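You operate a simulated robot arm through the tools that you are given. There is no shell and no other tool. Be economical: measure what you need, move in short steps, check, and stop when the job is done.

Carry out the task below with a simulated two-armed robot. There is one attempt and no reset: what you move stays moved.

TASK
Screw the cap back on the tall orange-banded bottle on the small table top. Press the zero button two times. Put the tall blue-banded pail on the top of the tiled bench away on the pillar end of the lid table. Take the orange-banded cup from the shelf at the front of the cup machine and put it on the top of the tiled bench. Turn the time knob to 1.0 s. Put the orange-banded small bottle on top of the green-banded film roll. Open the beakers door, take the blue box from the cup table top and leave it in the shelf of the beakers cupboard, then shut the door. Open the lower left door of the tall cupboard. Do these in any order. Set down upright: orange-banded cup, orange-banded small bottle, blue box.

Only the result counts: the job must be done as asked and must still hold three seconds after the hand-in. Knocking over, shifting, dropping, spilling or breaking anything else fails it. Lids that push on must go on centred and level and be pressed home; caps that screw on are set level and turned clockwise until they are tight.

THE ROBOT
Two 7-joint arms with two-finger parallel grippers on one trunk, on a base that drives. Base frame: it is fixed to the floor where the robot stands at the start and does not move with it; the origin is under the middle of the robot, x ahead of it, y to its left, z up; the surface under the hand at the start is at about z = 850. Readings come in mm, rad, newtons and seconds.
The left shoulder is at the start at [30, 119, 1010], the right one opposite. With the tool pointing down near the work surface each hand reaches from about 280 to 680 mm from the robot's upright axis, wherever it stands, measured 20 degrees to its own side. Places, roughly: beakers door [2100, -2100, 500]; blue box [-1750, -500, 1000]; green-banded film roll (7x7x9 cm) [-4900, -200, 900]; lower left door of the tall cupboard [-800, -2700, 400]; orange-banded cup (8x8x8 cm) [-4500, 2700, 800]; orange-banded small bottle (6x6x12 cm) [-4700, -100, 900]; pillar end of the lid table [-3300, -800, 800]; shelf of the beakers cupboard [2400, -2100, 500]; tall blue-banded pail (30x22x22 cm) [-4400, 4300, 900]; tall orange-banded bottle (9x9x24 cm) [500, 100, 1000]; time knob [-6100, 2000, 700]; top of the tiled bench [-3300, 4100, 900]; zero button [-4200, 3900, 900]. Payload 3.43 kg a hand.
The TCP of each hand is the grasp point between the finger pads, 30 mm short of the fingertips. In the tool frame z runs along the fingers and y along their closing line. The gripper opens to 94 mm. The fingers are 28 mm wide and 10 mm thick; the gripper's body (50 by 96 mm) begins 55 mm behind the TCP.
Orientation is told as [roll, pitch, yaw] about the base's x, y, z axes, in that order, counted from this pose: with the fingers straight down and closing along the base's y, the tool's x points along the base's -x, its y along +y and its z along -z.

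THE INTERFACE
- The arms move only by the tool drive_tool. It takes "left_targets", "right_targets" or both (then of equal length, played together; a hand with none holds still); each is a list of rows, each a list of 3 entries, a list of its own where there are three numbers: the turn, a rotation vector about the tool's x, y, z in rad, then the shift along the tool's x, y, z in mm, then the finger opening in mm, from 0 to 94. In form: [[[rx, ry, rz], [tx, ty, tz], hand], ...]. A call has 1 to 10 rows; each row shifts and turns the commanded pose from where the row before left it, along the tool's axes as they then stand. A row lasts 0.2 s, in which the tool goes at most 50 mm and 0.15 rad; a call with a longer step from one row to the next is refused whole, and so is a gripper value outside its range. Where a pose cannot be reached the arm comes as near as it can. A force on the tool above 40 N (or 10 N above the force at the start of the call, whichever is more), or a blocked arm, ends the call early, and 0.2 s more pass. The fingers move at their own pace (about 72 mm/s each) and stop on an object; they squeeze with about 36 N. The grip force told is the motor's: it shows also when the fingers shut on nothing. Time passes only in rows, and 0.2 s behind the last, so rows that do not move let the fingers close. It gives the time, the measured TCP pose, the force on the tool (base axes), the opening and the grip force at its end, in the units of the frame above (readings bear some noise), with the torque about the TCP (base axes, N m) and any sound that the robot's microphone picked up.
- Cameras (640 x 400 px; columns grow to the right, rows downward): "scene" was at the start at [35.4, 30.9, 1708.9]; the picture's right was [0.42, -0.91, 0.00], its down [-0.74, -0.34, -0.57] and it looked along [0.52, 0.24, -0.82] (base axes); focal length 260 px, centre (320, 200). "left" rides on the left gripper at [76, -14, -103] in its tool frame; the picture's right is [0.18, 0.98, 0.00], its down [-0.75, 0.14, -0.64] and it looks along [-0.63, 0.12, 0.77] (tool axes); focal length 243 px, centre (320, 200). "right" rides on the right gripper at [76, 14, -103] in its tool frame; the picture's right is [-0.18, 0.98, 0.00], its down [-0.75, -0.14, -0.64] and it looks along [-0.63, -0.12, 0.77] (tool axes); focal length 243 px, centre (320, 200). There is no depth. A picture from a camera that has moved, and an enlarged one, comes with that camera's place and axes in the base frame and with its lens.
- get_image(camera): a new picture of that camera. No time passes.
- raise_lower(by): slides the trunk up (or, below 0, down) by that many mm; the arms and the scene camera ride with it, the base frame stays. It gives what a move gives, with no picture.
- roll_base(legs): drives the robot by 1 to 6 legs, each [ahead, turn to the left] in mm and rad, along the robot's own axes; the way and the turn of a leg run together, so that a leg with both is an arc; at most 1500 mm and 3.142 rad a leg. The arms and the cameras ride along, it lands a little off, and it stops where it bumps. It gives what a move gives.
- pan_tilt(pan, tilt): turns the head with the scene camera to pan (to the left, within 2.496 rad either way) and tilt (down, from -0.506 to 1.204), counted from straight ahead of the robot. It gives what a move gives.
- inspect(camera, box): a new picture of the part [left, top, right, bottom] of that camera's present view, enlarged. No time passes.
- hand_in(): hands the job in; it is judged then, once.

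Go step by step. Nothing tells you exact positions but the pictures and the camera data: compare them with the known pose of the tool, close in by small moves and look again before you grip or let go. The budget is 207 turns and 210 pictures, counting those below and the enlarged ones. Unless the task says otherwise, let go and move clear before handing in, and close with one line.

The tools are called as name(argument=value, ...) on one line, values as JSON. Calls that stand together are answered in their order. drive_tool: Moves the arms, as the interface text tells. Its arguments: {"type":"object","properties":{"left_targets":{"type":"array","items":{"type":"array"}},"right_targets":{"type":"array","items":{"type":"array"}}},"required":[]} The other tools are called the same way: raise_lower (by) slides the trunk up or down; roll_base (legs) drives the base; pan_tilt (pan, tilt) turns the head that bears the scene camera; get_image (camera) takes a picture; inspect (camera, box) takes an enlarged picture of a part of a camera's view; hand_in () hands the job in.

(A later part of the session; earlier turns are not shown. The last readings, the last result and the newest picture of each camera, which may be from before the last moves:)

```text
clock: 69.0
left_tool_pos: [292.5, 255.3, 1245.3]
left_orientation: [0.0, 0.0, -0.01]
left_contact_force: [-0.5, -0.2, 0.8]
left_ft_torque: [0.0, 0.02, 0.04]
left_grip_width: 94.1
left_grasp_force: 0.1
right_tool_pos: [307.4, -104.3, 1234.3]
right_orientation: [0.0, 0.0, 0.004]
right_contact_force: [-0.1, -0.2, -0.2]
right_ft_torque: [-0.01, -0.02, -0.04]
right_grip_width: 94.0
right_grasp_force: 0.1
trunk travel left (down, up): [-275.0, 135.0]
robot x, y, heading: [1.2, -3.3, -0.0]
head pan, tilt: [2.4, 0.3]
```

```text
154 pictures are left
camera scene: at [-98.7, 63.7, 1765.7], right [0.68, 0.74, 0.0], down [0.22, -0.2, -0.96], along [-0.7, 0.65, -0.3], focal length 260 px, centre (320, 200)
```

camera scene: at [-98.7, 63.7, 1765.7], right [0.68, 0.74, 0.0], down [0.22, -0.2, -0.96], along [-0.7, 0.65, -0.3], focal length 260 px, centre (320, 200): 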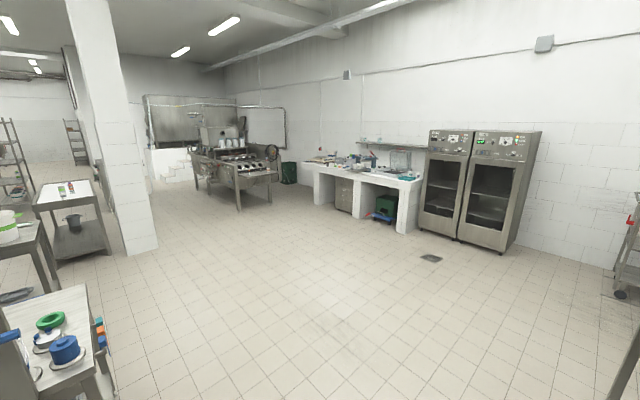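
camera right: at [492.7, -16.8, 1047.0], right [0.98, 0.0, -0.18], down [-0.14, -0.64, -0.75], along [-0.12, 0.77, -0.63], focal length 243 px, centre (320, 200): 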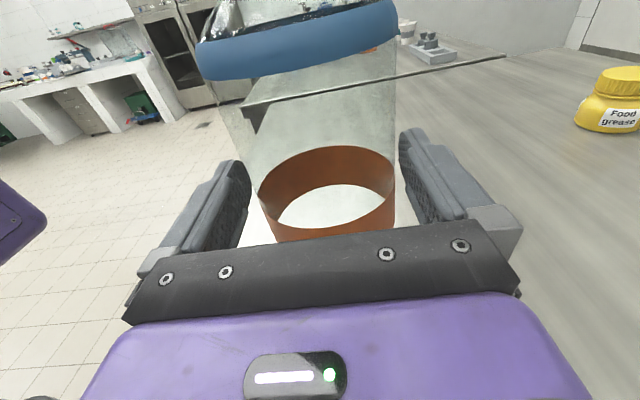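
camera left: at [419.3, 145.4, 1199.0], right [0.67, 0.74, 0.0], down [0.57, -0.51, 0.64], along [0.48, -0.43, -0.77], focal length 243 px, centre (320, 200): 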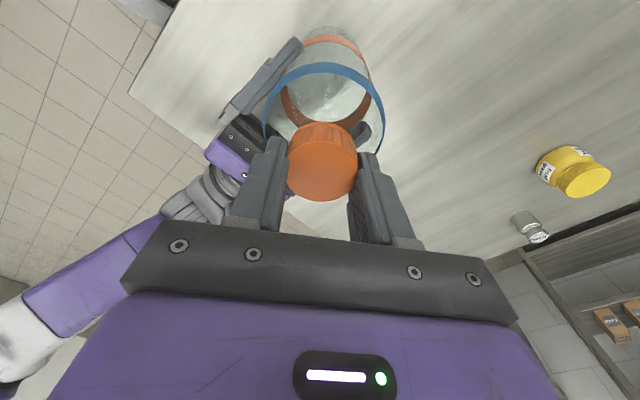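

The cup table is behind the divider, so its open side faces −x. I'll drive round by the clear floor on the +y side and look at it from there.

roll_base(legs=[[-150, 0], [0, 2.75], [1200, 0.2], [0, 0.19], [1200, 0]])

pan_tilt(pan=1.2, tilt=0.5)

get_image(camera="scene")

```text
clock: 88.9
left_tool_pos: [-2789.5, 56.6, 1244.9]
left_orientation: [0.0, 0.001, -3.14]
left_contact_force: [0.3, 0.6, 0.2]
left_ft_torque: [0.0, 0.05, 0.02]
left_grip_width: 93.8
left_grasp_force: 0.1
right_tool_pos: [-2806.4, 417.1, 1234.5]
right_orientation: [-0.002, 0.0, -3.127]
right_contact_force: [-0.3, 0.4, -0.2]
right_ft_torque: [-0.04, 0.01, 0.02]
right_grip_width: 93.9
right_grasp_force: 0.1
trunk travel left (down, up): [-275.0, 135.0]
robot x, y, heading: [-2501.6, 319.2, -3.129]
head pan, tilt: [2.4, 0.3]
```

```text
clock: 90.3
left_tool_pos: [-2789.0, 57.0, 1244.9]
left_orientation: [-0.002, -0.002, -3.139]
left_contact_force: [0.9, 0.0, 0.3]
left_ft_torque: [0.0, -0.02, 0.03]
left_grip_width: 94.2
left_grasp_force: 0.1
right_tool_pos: [-2805.9, 417.2, 1234.3]
right_orientation: [-0.001, 0.0, -3.126]
right_contact_force: [0.9, 0.0, -0.3]
right_ft_torque: [0.01, 0.0, -0.01]
right_grip_width: 93.8
right_grasp_force: 0.0
trunk travel left (down, up): [-275.0, 135.0]
robot x, y, heading: [-2498.2, 317.3, -3.133]
head pan, tilt: [1.201, 0.499]
```

```text
153 pictures are left
camera scene: at [-2500.1, 232.3, 1747.3], right [-0.94, 0.35, 0.0], down [0.17, 0.45, -0.88], along [-0.31, -0.82, -0.48], focal length 260 px, centre (320, 200)
```

scene: 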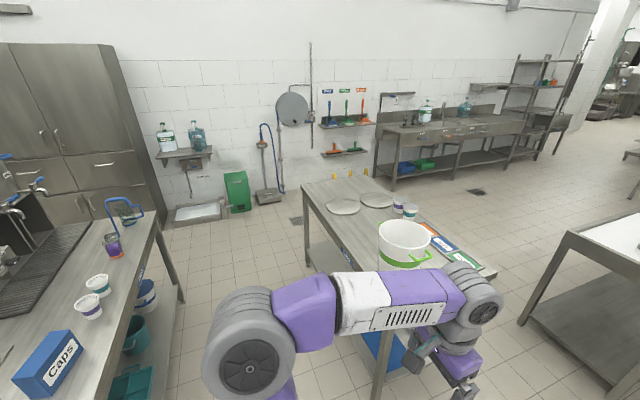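

The blue "Cups" box is on the cup table at about [-1850, -490], and the table's front edge is near x = −2025. I'll drive into the aisle and face it (+x).

roll_base(legs=[[-60, 0], [0, 1.57], [1000, 0], [0, 1.57]])

pan_tilt(pan=0.2, tilt=0.75)

get_image(camera="scene")

get_image(camera="left")

```text
clock: 103.8
left_tool_pos: [-2133.0, -418.3, 1246.0]
left_orientation: [-0.001, 0.0, 0.027]
left_contact_force: [-0.4, -1.6, -0.5]
left_ft_torque: [0.02, -0.02, 0.01]
left_grip_width: 93.9
left_grasp_force: 0.1
right_tool_pos: [-2107.0, -779.2, 1235.3]
right_orientation: [-0.001, 0.001, 0.041]
right_contact_force: [0.7, -0.6, -1.0]
right_ft_torque: [0.0, -0.03, -0.01]
right_grip_width: 94.0
right_grasp_force: 0.1
trunk travel left (down, up): [-275.0, 135.0]
robot x, y, heading: [-2418.7, -685.1, 0.036]
head pan, tilt: [1.201, 0.499]
```

```text
clock: 105.1
left_tool_pos: [-2132.4, -418.7, 1246.2]
left_orientation: [0.0, 0.001, 0.024]
left_contact_force: [-0.4, -0.2, -0.5]
left_ft_torque: [-0.03, 0.05, 0.0]
left_grip_width: 94.1
left_grasp_force: 0.1
right_tool_pos: [-2106.0, -779.0, 1234.7]
right_orientation: [0.0, 0.001, 0.04]
right_contact_force: [-0.1, 0.6, 0.4]
right_ft_torque: [-0.02, 0.01, -0.03]
right_grip_width: 94.0
right_grasp_force: 0.0
trunk travel left (down, up): [-275.0, 135.0]
robot x, y, heading: [-2414.9, -689.2, 0.036]
head pan, tilt: [0.201, 0.75]
```

```text
152 pictures are left
camera scene: at [-2366.0, -666.4, 1725.3], right [0.23, -0.97, 0.0], down [-0.66, -0.16, -0.73], along [0.71, 0.17, -0.68], focal length 260 px, centre (320, 200)
```

scene: 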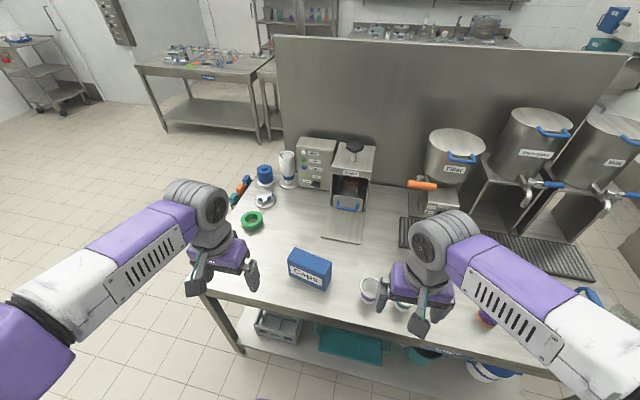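

```text
151 pictures are left
camera left: at [-2207.9, -435.5, 1347.8], right [-0.21, 0.98, 0.0], down [0.75, 0.16, 0.64], along [0.63, 0.13, -0.77], focal length 243 px, centre (320, 200)
```

left: 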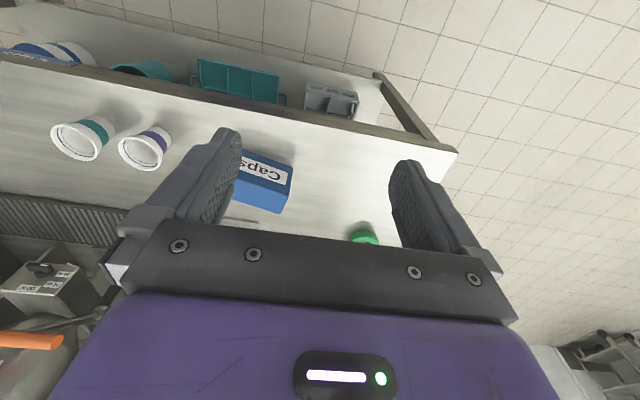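

The blue "Caps" box is directly ahead with its label facing me. I'll measure it in zoomed views.

inspect(camera="scene", box=[260, 230, 360, 310])

inspect(camera="left", box=[210, 130, 330, 230])

```text
5.00 times, centred on (310, 270) of scene
camera zoom: at [-2366.0, -666.4, 1725.3], right [0.23, -0.97, 0.0], down [-0.66, -0.16, -0.73], along [0.71, 0.17, -0.68], focal length 1302 px, centre (370, -150)
```

zoom: 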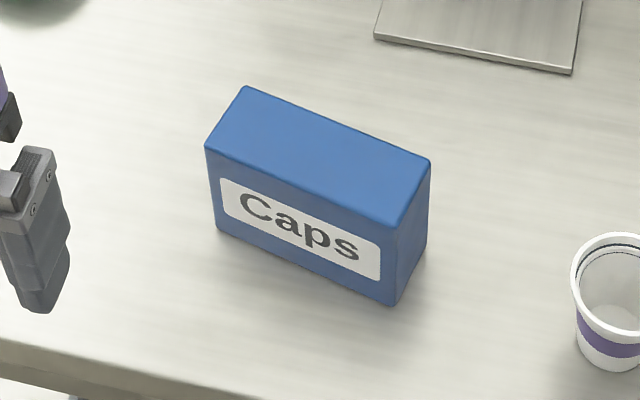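

```text
4.00 times, centred on (270, 180) of left
camera zoom: at [-2207.9, -435.5, 1347.8], right [-0.21, 0.98, 0.0], down [0.75, 0.16, 0.64], along [0.63, 0.13, -0.77], focal length 970 px, centre (520, 280)
```

zoom: 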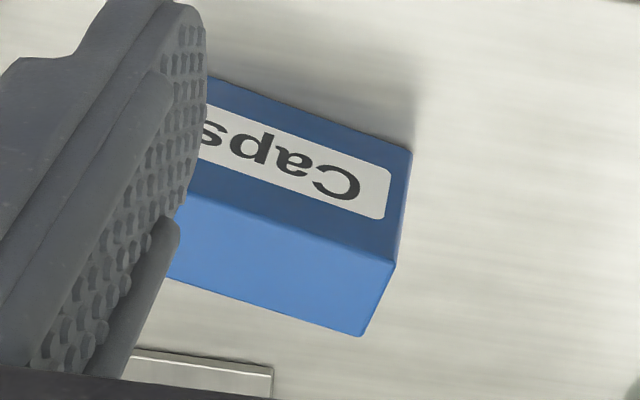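

The box is about 143×60×105 mm, centred near [-1870, -511], long axis roughly along y. I'll take it from its left end with the left hand nearly horizontal, so it can later slide into the cupboard. First I turn that hand to point −y.

roll_base(legs=[[70, 0]])

drive_tool(left_targets=[[[0.0806, 0.0806, -0.0806], [0, 0, 0], 94], [[0.0806, 0.0806, -0.0806], [0, 0, 0], 94], [[0.0806, 0.0806, -0.0806], [0, 0, 0], 94], [[0.0806, 0.0806, -0.0806], [0, 0, 0], 94], [[0.0806, 0.0806, -0.0806], [0, 0, 0], 94], [[0.0806, 0.0806, -0.0806], [0, 0, 0], 94], [[0.0806, 0.0806, -0.0806], [0, 0, 0], 94], [[0.0806, 0.0806, -0.0806], [0, 0, 0], 94], [[0.0806, 0.0806, -0.0806], [0, 0, 0], 94], [[0.0806, 0.0806, -0.0806], [0, 0, 0], 94]])

drive_tool(left_targets=[[[0.0806, 0.0806, -0.0806], [0, 0, 0], 94], [[0.0806, 0.0806, -0.0806], [0, 0, 0], 94], [[0.0806, 0.0806, -0.0806], [0, 0, 0], 94], [[0.0806, 0.0806, -0.0806], [0, 0, 0], 94], [[0.0806, 0.0806, -0.0806], [0, 0, 0], 94], [[-0.11, 0, 0], [0, 0, 0], 94], [[-0.11, 0, 0], [0, 0, 0], 94], [[0, -0.14, 0], [0, 0, 0], 94], [[0, -0.14, 0], [0, 0, 0], 94], [[0, -0.14, 0], [0, 0, 0], 94]])

get_image(camera="left")

get_image(camera="scene")

```text
clock: 106.1
left_tool_pos: [-2061.6, -415.6, 1245.2]
left_orientation: [0.0, -0.001, 0.027]
left_contact_force: [1.7, -0.2, -0.6]
left_ft_torque: [0.02, 0.03, 0.01]
left_grip_width: 94.1
left_grasp_force: 0.0
right_tool_pos: [-2035.7, -777.9, 1233.3]
right_orientation: [0.001, -0.001, 0.039]
right_contact_force: [0.6, -0.4, -0.2]
right_ft_torque: [0.02, 0.07, 0.01]
right_grip_width: 94.0
right_grasp_force: 0.0
trunk travel left (down, up): [-275.0, 135.0]
robot x, y, heading: [-2349.5, -683.9, 0.035]
head pan, tilt: [0.201, 0.75]
```

```text
clock: 108.3
left_tool_pos: [-2063.9, -416.4, 1245.0]
left_orientation: [-0.579, 1.007, 0.605]
left_contact_force: [0.0, -0.3, -0.4]
left_ft_torque: [0.01, -0.02, -0.02]
left_grip_width: 93.8
left_grasp_force: 0.1
right_tool_pos: [-2036.9, -776.5, 1234.3]
right_orientation: [0.002, 0.0, 0.04]
right_contact_force: [-0.1, 0.0, 0.4]
right_ft_torque: [0.04, 0.0, 0.03]
right_grip_width: 94.1
right_grasp_force: 0.1
trunk travel left (down, up): [-275.0, 135.0]
robot x, y, heading: [-2345.8, -684.3, 0.035]
head pan, tilt: [0.201, 0.75]
```

```text
clock: 110.5
left_tool_pos: [-2064.4, -416.5, 1244.7]
left_orientation: [0.001, 1.148, 1.377]
left_contact_force: [-0.7, -0.3, -0.8]
left_ft_torque: [0.03, 0.03, 0.0]
left_grip_width: 93.7
left_grasp_force: 0.2
right_tool_pos: [-2037.2, -776.3, 1235.3]
right_orientation: [-0.001, -0.001, 0.039]
right_contact_force: [-0.7, 0.3, -0.2]
right_ft_torque: [-0.01, -0.01, 0.03]
right_grip_width: 93.9
right_grasp_force: 0.0
trunk travel left (down, up): [-275.0, 135.0]
robot x, y, heading: [-2354.4, -682.3, 0.037]
head pan, tilt: [0.201, 0.75]
```

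```text
148 pictures are left
camera left: at [-2037.1, -358.9, 1356.9], right [-0.98, 0.11, 0.17], down [0.03, 0.9, -0.42], along [-0.2, -0.41, -0.89], focal length 243 px, centre (320, 200)
```

left: 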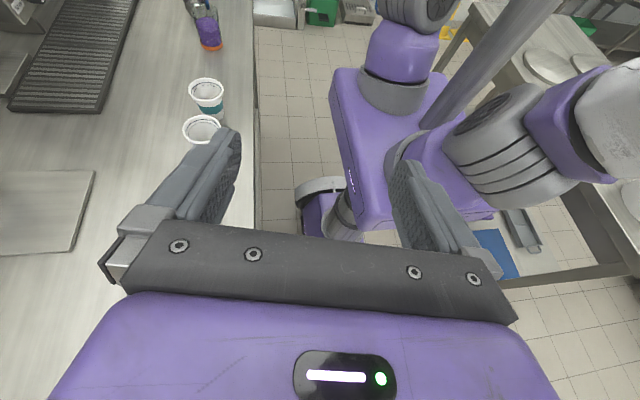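

```text
147 pictures are left
camera scene: at [-2297.4, -665.0, 1725.4], right [0.23, -0.97, 0.0], down [-0.66, -0.16, -0.73], along [0.71, 0.17, -0.68], focal length 260 px, centre (320, 200)
```

scene: 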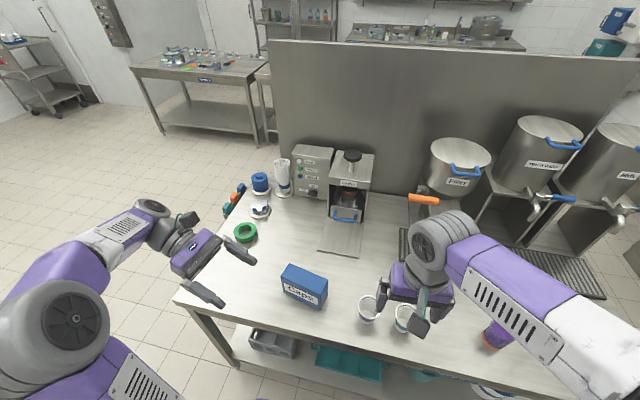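

The left hand points along the box's long axis, tilted slightly down. I'll go to a pre-grasp about 120 mm off its left end.

drive_tool(left_targets=[[[0, 0, 0], [-37.8, -26.1, 4.7], 94], [[0, 0, 0], [-37.8, -26.1, 4.7], 94], [[0, 0, 0], [-37.8, -26.1, 4.7], 94], [[0, 0, 0], [-37.8, -26.1, 4.7], 94], [[0, 0, 0], [-37.8, -26.1, 4.7], 94], [[0, 0, 0], [-37.8, -26.1, 4.7], 94], [[0, 0, 0], [-37.8, -26.1, 4.7], 94], [[0, 0, 0], [-37.8, -26.1, 4.7], 94]])

get_image(camera="left")

get_image(camera="scene")

```text
clock: 112.3
left_tool_pos: [-1839.5, -370.1, 953.2]
left_orientation: [0.006, 1.153, 1.382]
left_contact_force: [-0.6, 0.1, 0.0]
left_ft_torque: [0.04, 0.01, 0.0]
left_grip_width: 93.9
left_grasp_force: 0.0
right_tool_pos: [-2035.3, -776.2, 1234.2]
right_orientation: [0.0, 0.002, 0.041]
right_contact_force: [0.3, 0.1, -0.7]
right_ft_torque: [0.0, -0.01, 0.01]
right_grip_width: 94.2
right_grasp_force: 0.1
trunk travel left (down, up): [-275.0, 135.0]
robot x, y, heading: [-2347.7, -683.1, 0.042]
head pan, tilt: [0.201, 0.75]
```

```text
146 pictures are left
camera left: at [-1813.3, -311.2, 1063.7], right [-0.98, 0.12, 0.17], down [0.03, 0.9, -0.43], along [-0.2, -0.41, -0.89], focal length 243 px, centre (320, 200)
```

left: 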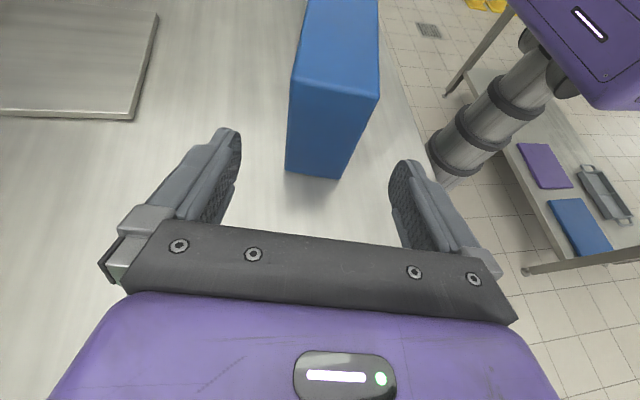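

```text
145 pictures are left
camera scene: at [-2294.8, -663.6, 1725.3], right [0.23, -0.97, 0.0], down [-0.66, -0.16, -0.73], along [0.71, 0.17, -0.68], focal length 260 px, centre (320, 200)
```

scene: 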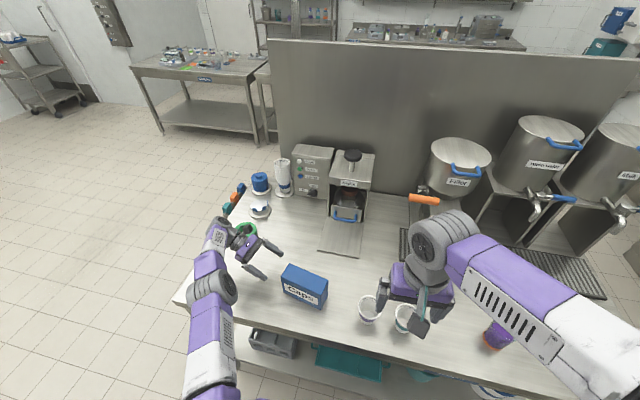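

The box end is exactly where expected. I'll advance 116 mm and grip.

drive_tool(left_targets=[[[0, 0, 0], [2.7, 3.5, 36], 94], [[0, 0, 0], [0, 0, 40], 94], [[0, 0, 0], [0, 0, 40], 94], [[0, 0, 0], [0, 0, 0], 45], [[0, 0, 0], [0, 0, 0], 45], [[0, 0, 0], [0, 0, 0], 45]])

get_image(camera="left")

```text
clock: 113.7
left_tool_pos: [-1864.2, -474.0, 910.2]
left_orientation: [0.0, 1.151, 1.377]
left_contact_force: [-0.1, -0.5, -0.9]
left_ft_torque: [0.02, 0.01, -0.02]
left_grip_width: 63.7
left_grasp_force: 36.0
right_tool_pos: [-2036.8, -777.1, 1235.5]
right_orientation: [0.001, 0.001, 0.04]
right_contact_force: [-0.7, -0.7, 0.3]
right_ft_torque: [0.01, 0.02, -0.01]
right_grip_width: 93.9
right_grasp_force: 0.1
trunk travel left (down, up): [-275.0, 135.0]
robot x, y, heading: [-2351.3, -685.1, 0.032]
head pan, tilt: [0.201, 0.75]
```

```text
144 pictures are left
camera left: at [-1837.9, -416.2, 1020.5], right [-0.98, 0.12, 0.17], down [0.03, 0.9, -0.43], along [-0.2, -0.41, -0.89], focal length 243 px, centre (320, 200)
```

left: 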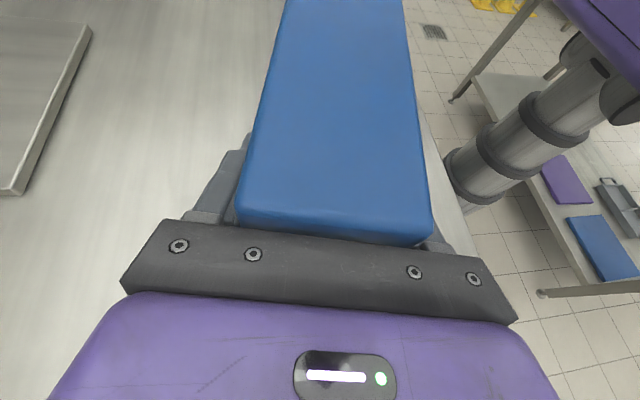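

Gripped at 63.7 mm. I'll lift straight up and draw the box in towards the robot.

drive_tool(left_targets=[[[0, 0, 0], [27, 0, -12.3], 45], [[0, 0, 0], [45, 0, -20], 45], [[0, 0, 0], [45, 0, -20], 45], [[0, 0, 0], [45, 0, -20], 45], [[0, 0, 0], [45, 0, -20], 45], [[0, 0, 0], [45, 0, -20], 45], [[0, 0, 0], [4, 48, 8.8], 45], [[0, 0, 0], [4, 48, 8.8], 45], [[0, 0, 0], [4, 48, 8.8], 45], [[0, 0, 0], [4, 48, 8.8], 45]])

get_image(camera="scene")

```text
clock: 115.9
left_tool_pos: [-2062.5, -475.4, 1185.3]
left_orientation: [-0.003, 1.151, 1.375]
left_contact_force: [0.0, 0.7, -1.5]
left_ft_torque: [0.03, -0.03, 0.04]
left_grip_width: 63.7
left_grasp_force: 36.2
right_tool_pos: [-2038.1, -777.0, 1234.7]
right_orientation: [0.001, 0.0, 0.039]
right_contact_force: [0.2, 0.0, 0.2]
right_ft_torque: [0.0, -0.02, -0.02]
right_grip_width: 93.9
right_grasp_force: 0.1
trunk travel left (down, up): [-275.0, 135.0]
robot x, y, heading: [-2345.6, -687.2, 0.04]
head pan, tilt: [0.201, 0.75]
```

```text
143 pictures are left
camera scene: at [-2298.7, -664.3, 1725.4], right [0.23, -0.97, 0.0], down [-0.66, -0.16, -0.73], along [0.71, 0.17, -0.68], focal length 260 px, centre (320, 200)
```

scene: 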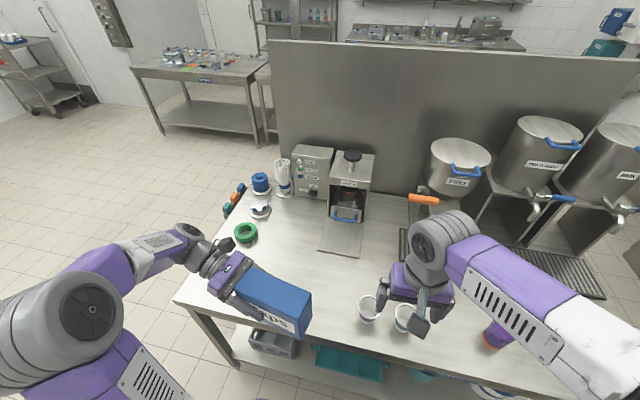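

The box is secure. I'll back off a little, drive down the aisle, and look along the way toward the beakers cupboard.

roll_base(legs=[[-90, 0], [0, -1.61], [1350, 0], [0, 1.57]])

pan_tilt(pan=0, tilt=0.45)

get_image(camera="scene")

```text
clock: 131.1
left_tool_pos: [-2162.3, -1848.7, 1185.7]
left_orientation: [0.0, 1.152, 1.319]
left_contact_force: [0.1, -0.8, -1.3]
left_ft_torque: [0.02, 0.0, -0.01]
left_grip_width: 63.8
left_grasp_force: 36.5
right_tool_pos: [-2153.8, -2149.8, 1235.1]
right_orientation: [0.0, 0.0, -0.019]
right_contact_force: [-0.3, 0.0, -0.2]
right_ft_torque: [-0.01, -0.03, 0.03]
right_grip_width: 94.0
right_grasp_force: 0.1
trunk travel left (down, up): [-275.0, 135.0]
robot x, y, heading: [-2459.2, -2040.5, -0.021]
head pan, tilt: [0.201, 0.75]
```

```text
clock: 131.9
left_tool_pos: [-2161.3, -1847.7, 1185.8]
left_orientation: [-0.002, 1.152, 1.321]
left_contact_force: [-0.6, -0.2, -1.0]
left_ft_torque: [0.02, -0.02, -0.02]
left_grip_width: 63.8
left_grasp_force: 36.5
right_tool_pos: [-2154.3, -2150.4, 1233.9]
right_orientation: [0.0, 0.002, -0.018]
right_contact_force: [0.1, -0.9, 0.3]
right_ft_torque: [0.02, 0.02, 0.0]
right_grip_width: 94.0
right_grasp_force: 0.0
trunk travel left (down, up): [-275.0, 135.0]
robot x, y, heading: [-2459.4, -2038.9, -0.026]
head pan, tilt: [0.0, 0.45]
```

```text
142 pictures are left
camera scene: at [-2397.1, -2039.3, 1751.7], right [-0.02, -1.0, 0.0], down [-0.44, 0.01, -0.9], along [0.9, -0.02, -0.44], focal length 260 px, centre (320, 200)
```

scene: 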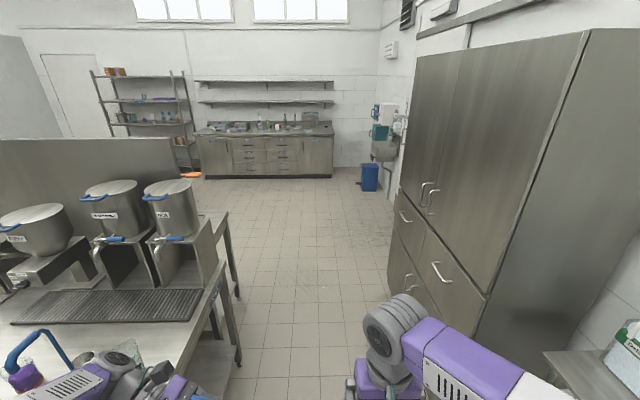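

The way along y ≈ −2040 is clear. I'll drive to about 700 mm in front of the beakers cupboard.

roll_base(legs=[[1500, 0], [0, 0.2], [1500, 0], [0, -0.17], [850, 0]])

pan_tilt(pan=-0.1, tilt=0.75)

get_image(camera="scene")

```text
clock: 151.9
left_tool_pos: [1664.3, -1592.1, 1185.2]
left_orientation: [-0.002, 1.151, 1.352]
left_contact_force: [0.0, 0.2, -1.2]
left_ft_torque: [0.01, 0.01, -0.02]
left_grip_width: 63.7
left_grasp_force: 36.0
right_tool_pos: [1681.4, -1893.7, 1234.1]
right_orientation: [0.0, 0.002, 0.016]
right_contact_force: [-0.3, -0.3, -0.1]
right_ft_torque: [-0.02, -0.02, 0.02]
right_grip_width: 94.1
right_grasp_force: 0.1
trunk travel left (down, up): [-275.0, 135.0]
robot x, y, heading: [1376.1, -1791.2, 0.011]
head pan, tilt: [0.0, 0.45]
```

```text
clock: 152.7
left_tool_pos: [1665.2, -1592.5, 1185.4]
left_orientation: [0.001, 1.15, 1.353]
left_contact_force: [0.7, -0.2, -1.8]
left_ft_torque: [0.04, -0.02, -0.03]
left_grip_width: 63.7
left_grasp_force: 36.4
right_tool_pos: [1680.9, -1894.4, 1234.8]
right_orientation: [-0.002, 0.001, 0.015]
right_contact_force: [0.1, 0.3, -0.1]
right_ft_torque: [-0.04, -0.05, 0.02]
right_grip_width: 94.0
right_grasp_force: 0.0
trunk travel left (down, up): [-275.0, 135.0]
robot x, y, heading: [1372.9, -1791.8, 0.01]
head pan, tilt: [-0.099, 0.75]
```

```text
141 pictures are left
camera scene: at [1425.9, -1799.9, 1725.4], right [-0.09, -1.0, 0.0], down [-0.68, 0.06, -0.73], along [0.73, -0.06, -0.68], focal length 260 px, centre (320, 200)
```

scene: 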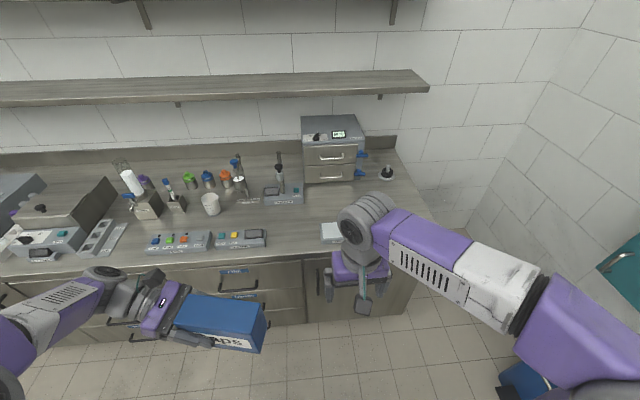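

The handle shows at the left edge of the door. I'll zoom to locate it and read the label.

inspect(camera="scene", box=[280, 220, 440, 340])

get_image(camera="right")

```text
3.33 times, centred on (360, 280) of scene
camera zoom: at [1425.9, -1799.9, 1725.4], right [-0.09, -1.0, 0.0], down [-0.68, 0.06, -0.73], along [0.73, -0.06, -0.68], focal length 868 px, centre (187, -67)
```

zoom: 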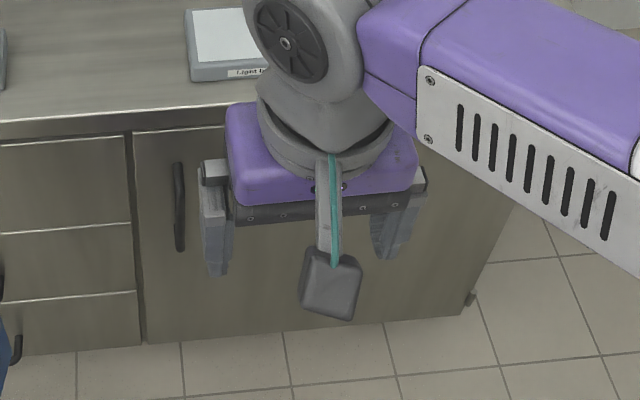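

```text
139 pictures are left
camera right: at [1606.0, -1880.6, 1338.0], right [0.17, 0.99, 0.0], down [0.76, -0.13, 0.64], along [0.63, -0.11, -0.77], focal length 243 px, centre (320, 200)
```

right: 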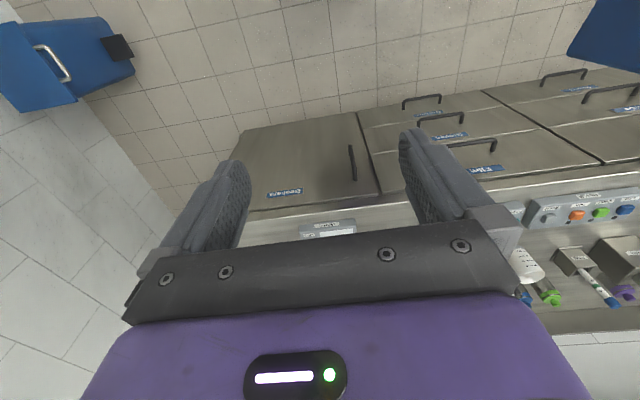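

The handle is a vertical bar at about [2040, −1843, 520–740], and the hinge is on the right. I'll lower the trunk and bring the right hand in front of the handle, pointing +x.

raise_lower(by=-250)

drive_tool(right_targets=[[[0, 0, 0], [-31, 5.5, 35], 94], [[0, 0, 0], [-31, 5.5, 35], 94], [[0, 0, 0], [-31, 5.5, 35], 94], [[0, 0, 0], [-31, 5.5, 35], 94], [[0, 0, 0], [-31, 5.5, 35], 94], [[0, 0, 0], [-31, 5.5, 35], 94], [[0, 0, 0], [-31, 5.5, 35], 94], [[0, 0, 0], [-31, 5.5, 35], 94]])

drive_tool(right_targets=[[[0, -0.15, 0], [0, 0, 0], 80], [[0, -0.15, 0], [0, 0, 0], 80], [[0, -0.15, 0], [0, 0, 0], 80], [[0, -0.15, 0], [0, 0, 0], 80], [[0, -0.15, 0], [0, 0, 0], 80], [[0, -0.15, 0], [0, 0, 0], 80], [[0, -0.15, 0], [0, 0, 0], 80], [[0, -0.15, 0], [0, 0, 0], 80], [[0, -0.15, 0], [0, 0, 0], 80], [[0, -0.15, 0], [0, 0, 0], 80]])

get_image(camera="right")

get_image(camera="scene")

```text
clock: 155.3
left_tool_pos: [1664.1, -1593.5, 936.1]
left_orientation: [0.0, 1.152, 1.351]
left_contact_force: [-0.3, 0.0, -1.1]
left_ft_torque: [0.08, 0.03, 0.0]
left_grip_width: 63.7
left_grasp_force: 36.3
right_tool_pos: [1682.3, -1894.1, 984.4]
right_orientation: [-0.001, 0.001, 0.016]
right_contact_force: [0.8, -0.1, -0.6]
right_ft_torque: [-0.02, 0.01, 0.04]
right_grip_width: 93.7
right_grasp_force: 0.1
trunk travel left (down, up): [-25.0, 385.0]
robot x, y, heading: [1371.7, -1795.8, 0.012]
head pan, tilt: [-0.099, 0.75]
```

```text
clock: 157.1
left_tool_pos: [1665.1, -1593.0, 935.2]
left_orientation: [0.002, 1.152, 1.353]
left_contact_force: [0.4, 0.1, -0.8]
left_ft_torque: [0.03, -0.01, 0.0]
left_grip_width: 63.5
left_grasp_force: 36.3
right_tool_pos: [1928.8, -1847.1, 705.0]
right_orientation: [-0.001, -0.001, 0.017]
right_contact_force: [-0.6, 0.3, 0.0]
right_ft_torque: [-0.01, 0.01, 0.0]
right_grip_width: 93.9
right_grasp_force: 0.1
trunk travel left (down, up): [-25.0, 385.0]
robot x, y, heading: [1373.2, -1791.8, 0.01]
head pan, tilt: [-0.099, 0.75]
```

```text
clock: 159.3
left_tool_pos: [1664.7, -1592.3, 935.3]
left_orientation: [0.0, 1.151, 1.352]
left_contact_force: [0.4, 0.0, -2.0]
left_ft_torque: [0.05, 0.02, 0.0]
left_grip_width: 63.7
left_grasp_force: 35.3
right_tool_pos: [1928.3, -1846.5, 704.7]
right_orientation: [-0.017, -1.502, 0.029]
right_contact_force: [0.1, -0.1, -0.2]
right_ft_torque: [-0.01, 0.0, 0.03]
right_grip_width: 79.7
right_grasp_force: 0.2
trunk travel left (down, up): [-25.0, 385.0]
robot x, y, heading: [1377.3, -1789.8, 0.007]
head pan, tilt: [-0.099, 0.75]
```

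```text
138 pictures are left
camera right: at [1822.1, -1833.5, 636.7], right [0.0, 0.98, 0.18], down [-0.59, -0.15, 0.8], along [0.81, -0.11, 0.58], focal length 243 px, centre (320, 200)
```

right: 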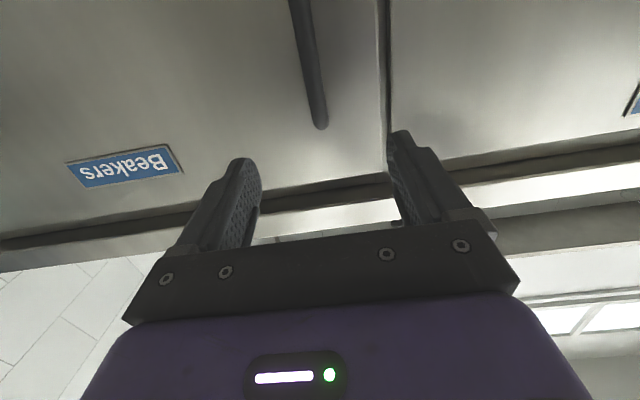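

```text
137 pictures are left
camera scene: at [1426.2, -1800.0, 1475.3], right [-0.09, -1.0, 0.0], down [-0.68, 0.06, -0.73], along [0.73, -0.06, -0.68], focal length 260 px, centre (320, 200)
```

scene: 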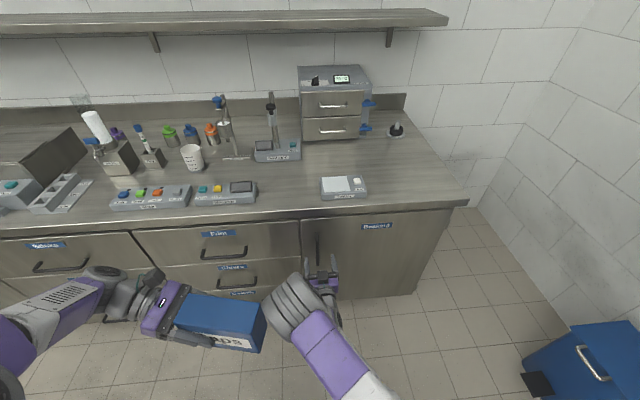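

"Beakers" is confirmed, and the handle's top is at z ≈ 710, aligned with the fingers. I'll go down 65 mm, forward to the bar and close.

drive_tool(right_targets=[[[0, -0.07, 0], [33, 0, 0], 80], [[0, 0, 0], [33, 0, 0], 80], [[0, 0, 0], [0, 0, 37], 80], [[0, 0, 0], [0, 0, 37], 80], [[0, 0, 0], [0, 0, 30], 80]])

get_image(camera="right")

inspect(camera="scene", box=[250, 210, 410, 330])

```text
clock: 160.5
left_tool_pos: [1665.3, -1592.6, 935.1]
left_orientation: [-0.001, 1.153, 1.352]
left_contact_force: [0.3, 0.4, -1.6]
left_ft_torque: [0.01, -0.02, -0.02]
left_grip_width: 63.7
left_grasp_force: 35.9
right_tool_pos: [2030.0, -1844.3, 638.1]
right_orientation: [-0.028, -1.569, 0.045]
right_contact_force: [0.0, 0.0, 0.7]
right_ft_torque: [-0.03, 0.0, -0.01]
right_grip_width: 79.6
right_grasp_force: 0.0
trunk travel left (down, up): [-25.0, 385.0]
robot x, y, heading: [1370.7, -1793.4, 0.005]
head pan, tilt: [-0.099, 0.75]
```

```text
136 pictures are left
camera right: at [1929.1, -1831.6, 563.4], right [-0.02, 0.98, 0.18], down [-0.64, -0.15, 0.75], along [0.77, -0.11, 0.63], focal length 243 px, centre (320, 200)
```

right: 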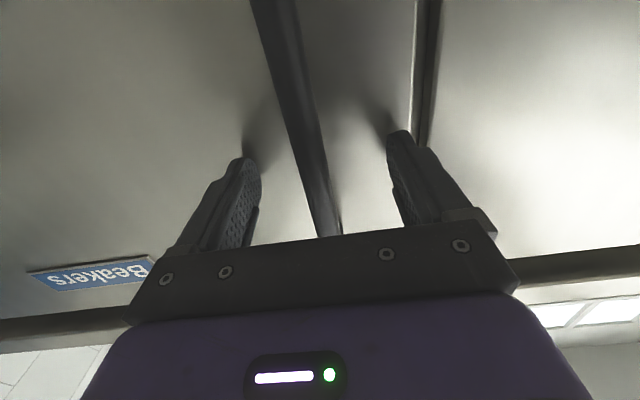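

```text
3.33 times, centred on (330, 270) of scene
camera zoom: at [1426.2, -1800.0, 1475.3], right [-0.09, -1.0, 0.0], down [-0.68, 0.06, -0.73], along [0.73, -0.06, -0.68], focal length 868 px, centre (287, -33)
```

zoom: 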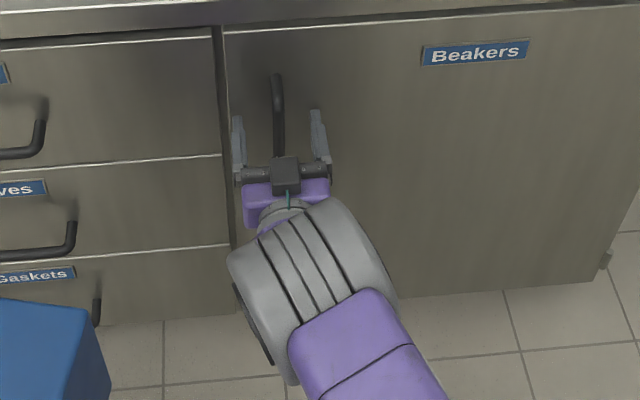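

The bar is between the fingers. I'll close on it.

drive_tool(right_targets=[[[0, 0, 0], [0, 0, 0], 5], [[0, 0, 0], [0, 0, 0], 5], [[0, 0, 0], [0, 0, 0], 5], [[0, 0, 0], [0, 0, 0], 5]])

get_image(camera="right")

```text
clock: 161.5
left_tool_pos: [1664.1, -1591.6, 935.2]
left_orientation: [0.0, 1.151, 1.354]
left_contact_force: [0.2, -0.2, -0.5]
left_ft_torque: [0.02, 0.0, 0.0]
left_grip_width: 63.6
left_grasp_force: 35.9
right_tool_pos: [2030.6, -1844.8, 638.7]
right_orientation: [0.042, -1.568, -0.025]
right_contact_force: [-0.1, -1.2, 0.2]
right_ft_torque: [0.03, -0.04, -0.02]
right_grip_width: 18.3
right_grasp_force: 45.1
trunk travel left (down, up): [-25.0, 385.0]
robot x, y, heading: [1376.7, -1792.9, 0.009]
head pan, tilt: [-0.099, 0.75]
```

```text
134 pictures are left
camera right: at [1928.7, -1831.7, 563.5], right [-0.01, 0.98, 0.18], down [-0.64, -0.15, 0.75], along [0.77, -0.11, 0.63], focal length 243 px, centre (320, 200)
```

right: 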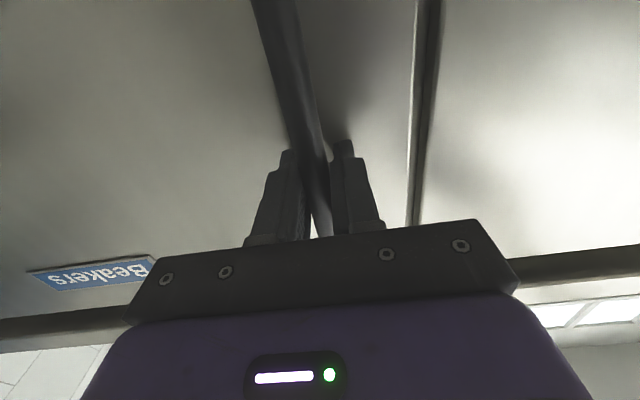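

Gripped on the 18 mm bar. I'll pull along the arc about the hinge, first half.

drive_tool(right_targets=[[[-0.048, 0, 0], [0, -4.5, -43.6], 5], [[-0.048, 0, 0], [0, -5.9, -43.4], 5], [[-0.048, 0, 0], [0, -7.3, -43.2], 5], [[-0.048, 0, 0], [0, -8.7, -42.9], 5], [[-0.048, 0, 0], [0, -10.1, -42.6], 5]])

get_image(camera="scene")

```text
clock: 162.7
left_tool_pos: [1664.5, -1592.8, 936.1]
left_orientation: [-0.001, 1.149, 1.35]
left_contact_force: [-0.6, -0.1, -0.8]
left_ft_torque: [-0.01, -0.03, 0.02]
left_grip_width: 64.0
left_grasp_force: 36.0
right_tool_pos: [1821.4, -1904.3, 639.0]
right_orientation: [0.912, -1.568, -0.657]
right_contact_force: [2.2, -4.2, -1.8]
right_ft_torque: [0.47, 0.32, 0.03]
right_grip_width: 17.9
right_grasp_force: 44.9
trunk travel left (down, up): [-25.0, 385.0]
robot x, y, heading: [1376.3, -1795.4, 0.011]
head pan, tilt: [-0.099, 0.75]
```

```text
133 pictures are left
camera scene: at [1425.0, -1800.5, 1475.4], right [-0.09, -1.0, 0.0], down [-0.68, 0.06, -0.73], along [0.73, -0.06, -0.68], focal length 260 px, centre (320, 200)
```

scene: 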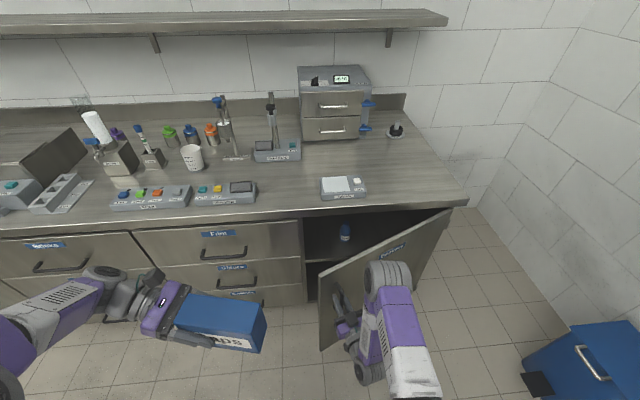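

The door is opening smoothly and the shelf is visible. I'll continue the arc.

drive_tool(right_targets=[[[-0.048, 0, 0], [0, -11.4, -42.3], 5], [[-0.048, 0, 0], [0, -12.8, -41.9], 5], [[-0.048, 0, 0], [0, -14.1, -41.5], 5], [[-0.048, 0, 0], [0, -15.4, -41], 5], [[-0.048, 0, 0], [0, -16.7, -40.5], 5], [[-0.048, 0, 0], [0, -18, -39.9], 5], [[-0.048, 0, 0], [0, -19.3, -39.3], 5], [[-0.048, 0, 0], [0, -20.5, -38.7], 5]])

get_image(camera="scene")

```text
clock: 164.1
left_tool_pos: [1665.2, -1593.0, 935.6]
left_orientation: [0.004, 1.15, 1.356]
left_contact_force: [0.2, 0.2, 0.0]
left_ft_torque: [0.06, 0.0, -0.03]
left_grip_width: 63.7
left_grasp_force: 36.0
right_tool_pos: [1632.7, -2079.0, 639.9]
right_orientation: [-1.213, -1.56, 1.738]
right_contact_force: [6.8, -5.4, -4.8]
right_ft_torque: [0.16, 0.35, -0.19]
right_grip_width: 17.9
right_grasp_force: 45.2
trunk travel left (down, up): [-25.0, 385.0]
robot x, y, heading: [1373.7, -1793.8, 0.015]
head pan, tilt: [-0.099, 0.75]
stopped in row 7 (right hand): the force on the tool passed its limit at 42 N (the readings are from after the stop); the commanded pose is now the measured one
```

```text
132 pictures are left
camera scene: at [1427.8, -1800.8, 1475.1], right [-0.09, -1.0, 0.0], down [-0.68, 0.06, -0.73], along [0.73, -0.06, -0.68], focal length 260 px, centre (320, 200)
```

scene: 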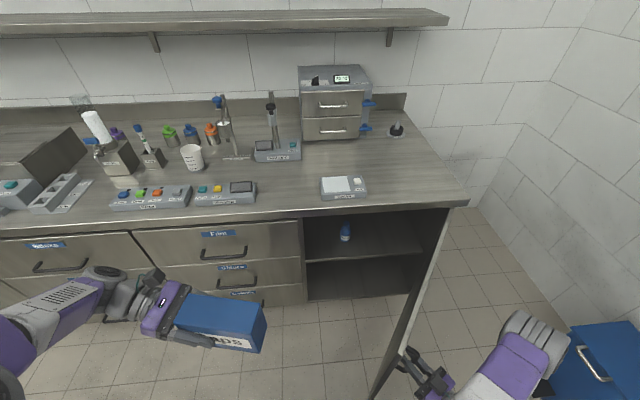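

The measured path fits a radius of 510 mm about [2062, −2354], and the door is about 54° open. I'll continue with the corrected arc toward 90°.

drive_tool(right_targets=[[[-0.03, 0, 0], [0, -18.8, -39.1], 5], [[-0.03, 0, 0], [0, -20.9, -38], 5], [[-0.03, 0, 0], [0, -23, -36.8], 5], [[-0.03, 0, 0], [0, -25, -35.5], 5], [[-0.03, 0, 0], [0, -26.9, -34.1], 5], [[-0.03, 0, 0], [0, -28.7, -32.5], 5], [[-0.03, 0, 0], [0, -30.5, -30.9], 5]])

get_image(camera="scene")

inspect(camera="scene", box=[290, 200, 450, 310])

```text
clock: 164.8
left_tool_pos: [1665.7, -1592.2, 935.2]
left_orientation: [0.004, 1.15, 1.359]
left_contact_force: [0.1, 0.1, -0.1]
left_ft_torque: [0.01, 0.02, -0.03]
left_grip_width: 63.6
left_grasp_force: 35.7
right_tool_pos: [1586.2, -2163.4, 640.6]
right_orientation: [-1.426, -1.557, 2.017]
right_contact_force: [9.3, -4.3, -11.5]
right_ft_torque: [0.55, 0.42, -0.15]
right_grip_width: 18.4
right_grasp_force: 45.6
trunk travel left (down, up): [-25.0, 385.0]
robot x, y, heading: [1376.5, -1792.9, 0.014]
head pan, tilt: [-0.099, 0.75]
stopped in row 3 (right hand): the force on the tool passed its limit at 42 N (the readings are from after the stop); the commanded pose is now the measured one
```

```text
131 pictures are left
camera scene: at [1428.4, -1801.1, 1475.2], right [-0.09, -1.0, 0.0], down [-0.68, 0.06, -0.73], along [0.73, -0.06, -0.68], focal length 260 px, centre (320, 200)
```

scene: 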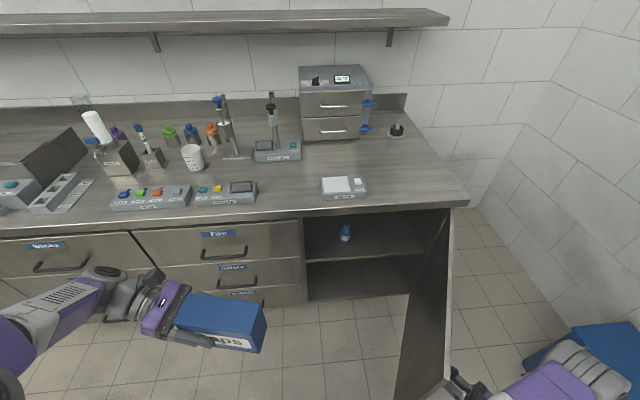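

```text
3.64 times, centred on (370, 255) of scene
camera zoom: at [1428.4, -1801.1, 1475.2], right [-0.09, -1.0, 0.0], down [-0.68, 0.06, -0.73], along [0.73, -0.06, -0.68], focal length 947 px, centre (138, 0)
```

zoom: 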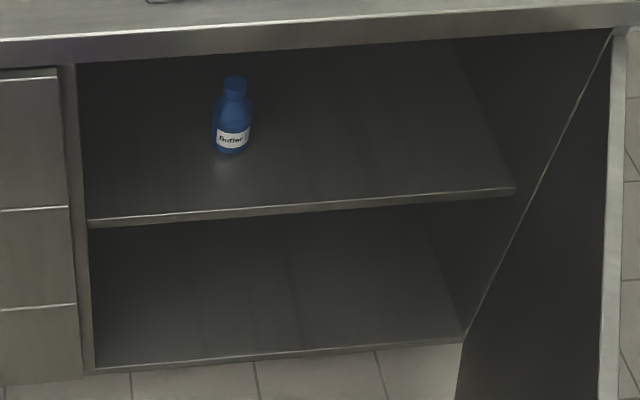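

The fingers were binding against the door because the hand lagged its angle. I'll turn the hand in place to match, then keep following the arc.

drive_tool(right_targets=[[[-0.12, 0, 0], [0, 0, 0], 5], [[-0.12, 0, 0], [0, 0, 0], 5], [[-0.12, 0, 0], [0, 0, 0], 5], [[-0.08, 0, 0], [0, -7, -40], 5], [[-0.08, 0, 0], [0, -7, -40], 5], [[-0.08, 0, 0], [0, -7, -40], 5], [[-0.08, 0, 0], [0, -7, -40], 5]])

get_image(camera="scene")

```text
clock: 166.1
left_tool_pos: [1666.2, -1592.5, 935.8]
left_orientation: [0.004, 1.152, 1.359]
left_contact_force: [-0.3, -0.3, -1.6]
left_ft_torque: [0.04, -0.01, 0.01]
left_grip_width: 63.6
left_grasp_force: 36.0
right_tool_pos: [1562.6, -2230.7, 640.7]
right_orientation: [-1.158, -1.549, 2.25]
right_contact_force: [11.3, -3.0, -11.1]
right_ft_torque: [0.39, 0.83, -0.15]
right_grip_width: 18.4
right_grasp_force: 45.3
trunk travel left (down, up): [-25.0, 385.0]
robot x, y, heading: [1369.1, -1791.6, 0.008]
head pan, tilt: [-0.099, 0.75]
stopped in row 6 (right hand): the force on the tool passed its limit at 44 N (the readings are from after the stop); the commanded pose is now the measured one
```

```text
129 pictures are left
camera scene: at [1428.3, -1801.0, 1475.3], right [-0.08, -1.0, 0.0], down [-0.68, 0.06, -0.73], along [0.73, -0.06, -0.68], focal length 260 px, centre (320, 200)
```

scene: 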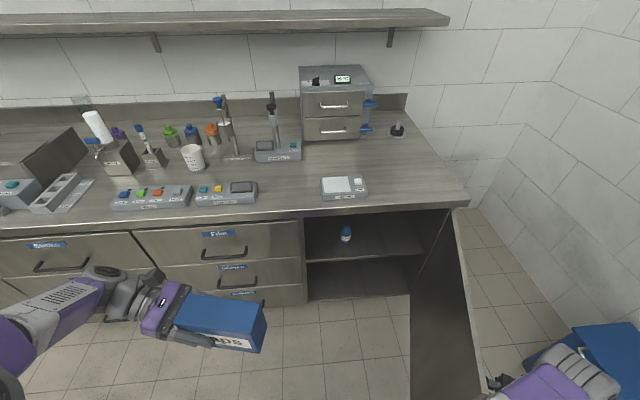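

The door is about 72° open, which is enough. I'll let go of the handle, back off, rise above the door and bring the right hand in.

drive_tool(right_targets=[[[0, 0, 0], [0, 0, 0], 70], [[0, 0, 0], [0, 0, 0], 70], [[0, 0, 0], [0, 0, -35], 70], [[0, 0, 0], [0, 0, -35], 70], [[0, 0, 0], [-45, 0, 0], 70], [[0, 0, 0], [-45, 0, 0], 70], [[0, 0, 0], [-45, 0, 0], 70], [[0, 0, 0], [-45, 0, 0], 70], [[0, 0, 0], [-45, 0, 0], 70], [[0, 0, 0], [-45, 0, 0], 70]])

drive_tool(right_targets=[[[0.1, 0, 0], [-20, 0, 0], 70], [[0.1, 0, 0], [-20, 0, 0], 70], [[0.1, 0, 0], [-20, 11.7, 39], 70], [[0.1, 0, 0], [-20, 11.7, 39], 70], [[0.1, 0, 0], [-10, 15, 39], 70], [[0, 0, 0], [0, 15, 39], 70], [[0, 0, 0], [0, 15, 39], 70], [[0, 0, 0], [0, 15, 30], 70]])

get_image(camera="scene")

```text
clock: 168.3
left_tool_pos: [1664.9, -1591.2, 935.5]
left_orientation: [0.001, 1.151, 1.356]
left_contact_force: [0.2, -0.1, -1.7]
left_ft_torque: [0.05, -0.01, 0.01]
left_grip_width: 63.9
left_grasp_force: 36.0
right_tool_pos: [1523.7, -2287.7, 912.6]
right_orientation: [-1.153, -1.548, 2.245]
right_contact_force: [0.3, -0.5, 0.8]
right_ft_torque: [-0.02, -0.03, -0.02]
right_grip_width: 69.8
right_grasp_force: 0.1
trunk travel left (down, up): [-25.0, 385.0]
robot x, y, heading: [1373.6, -1792.6, 0.012]
head pan, tilt: [-0.099, 0.75]
```

```text
clock: 170.1
left_tool_pos: [1664.6, -1591.7, 934.8]
left_orientation: [-0.001, 1.154, 1.356]
left_contact_force: [-0.7, -0.7, -1.1]
left_ft_torque: [-0.01, -0.02, 0.03]
left_grip_width: 63.6
left_grasp_force: 35.7
right_tool_pos: [1641.7, -2079.0, 999.8]
right_orientation: [-1.739, -1.545, 2.332]
right_contact_force: [0.2, -1.1, -0.9]
right_ft_torque: [0.03, -0.03, 0.0]
right_grip_width: 69.9
right_grasp_force: 0.0
trunk travel left (down, up): [-25.0, 385.0]
robot x, y, heading: [1376.7, -1792.4, 0.013]
head pan, tilt: [-0.099, 0.75]
```

```text
128 pictures are left
camera scene: at [1427.3, -1799.9, 1475.3], right [-0.09, -1.0, 0.0], down [-0.68, 0.06, -0.73], along [0.73, -0.06, -0.68], focal length 260 px, centre (320, 200)
```

scene: 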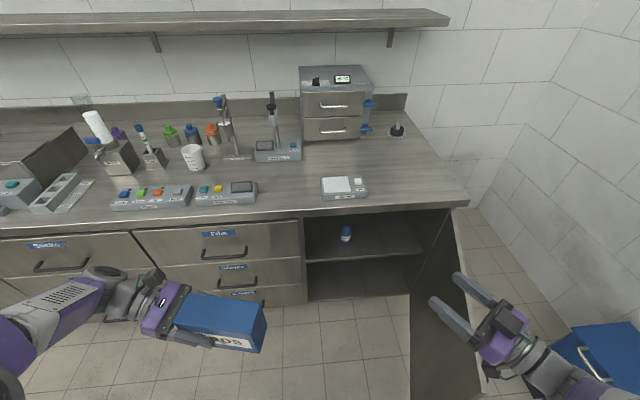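

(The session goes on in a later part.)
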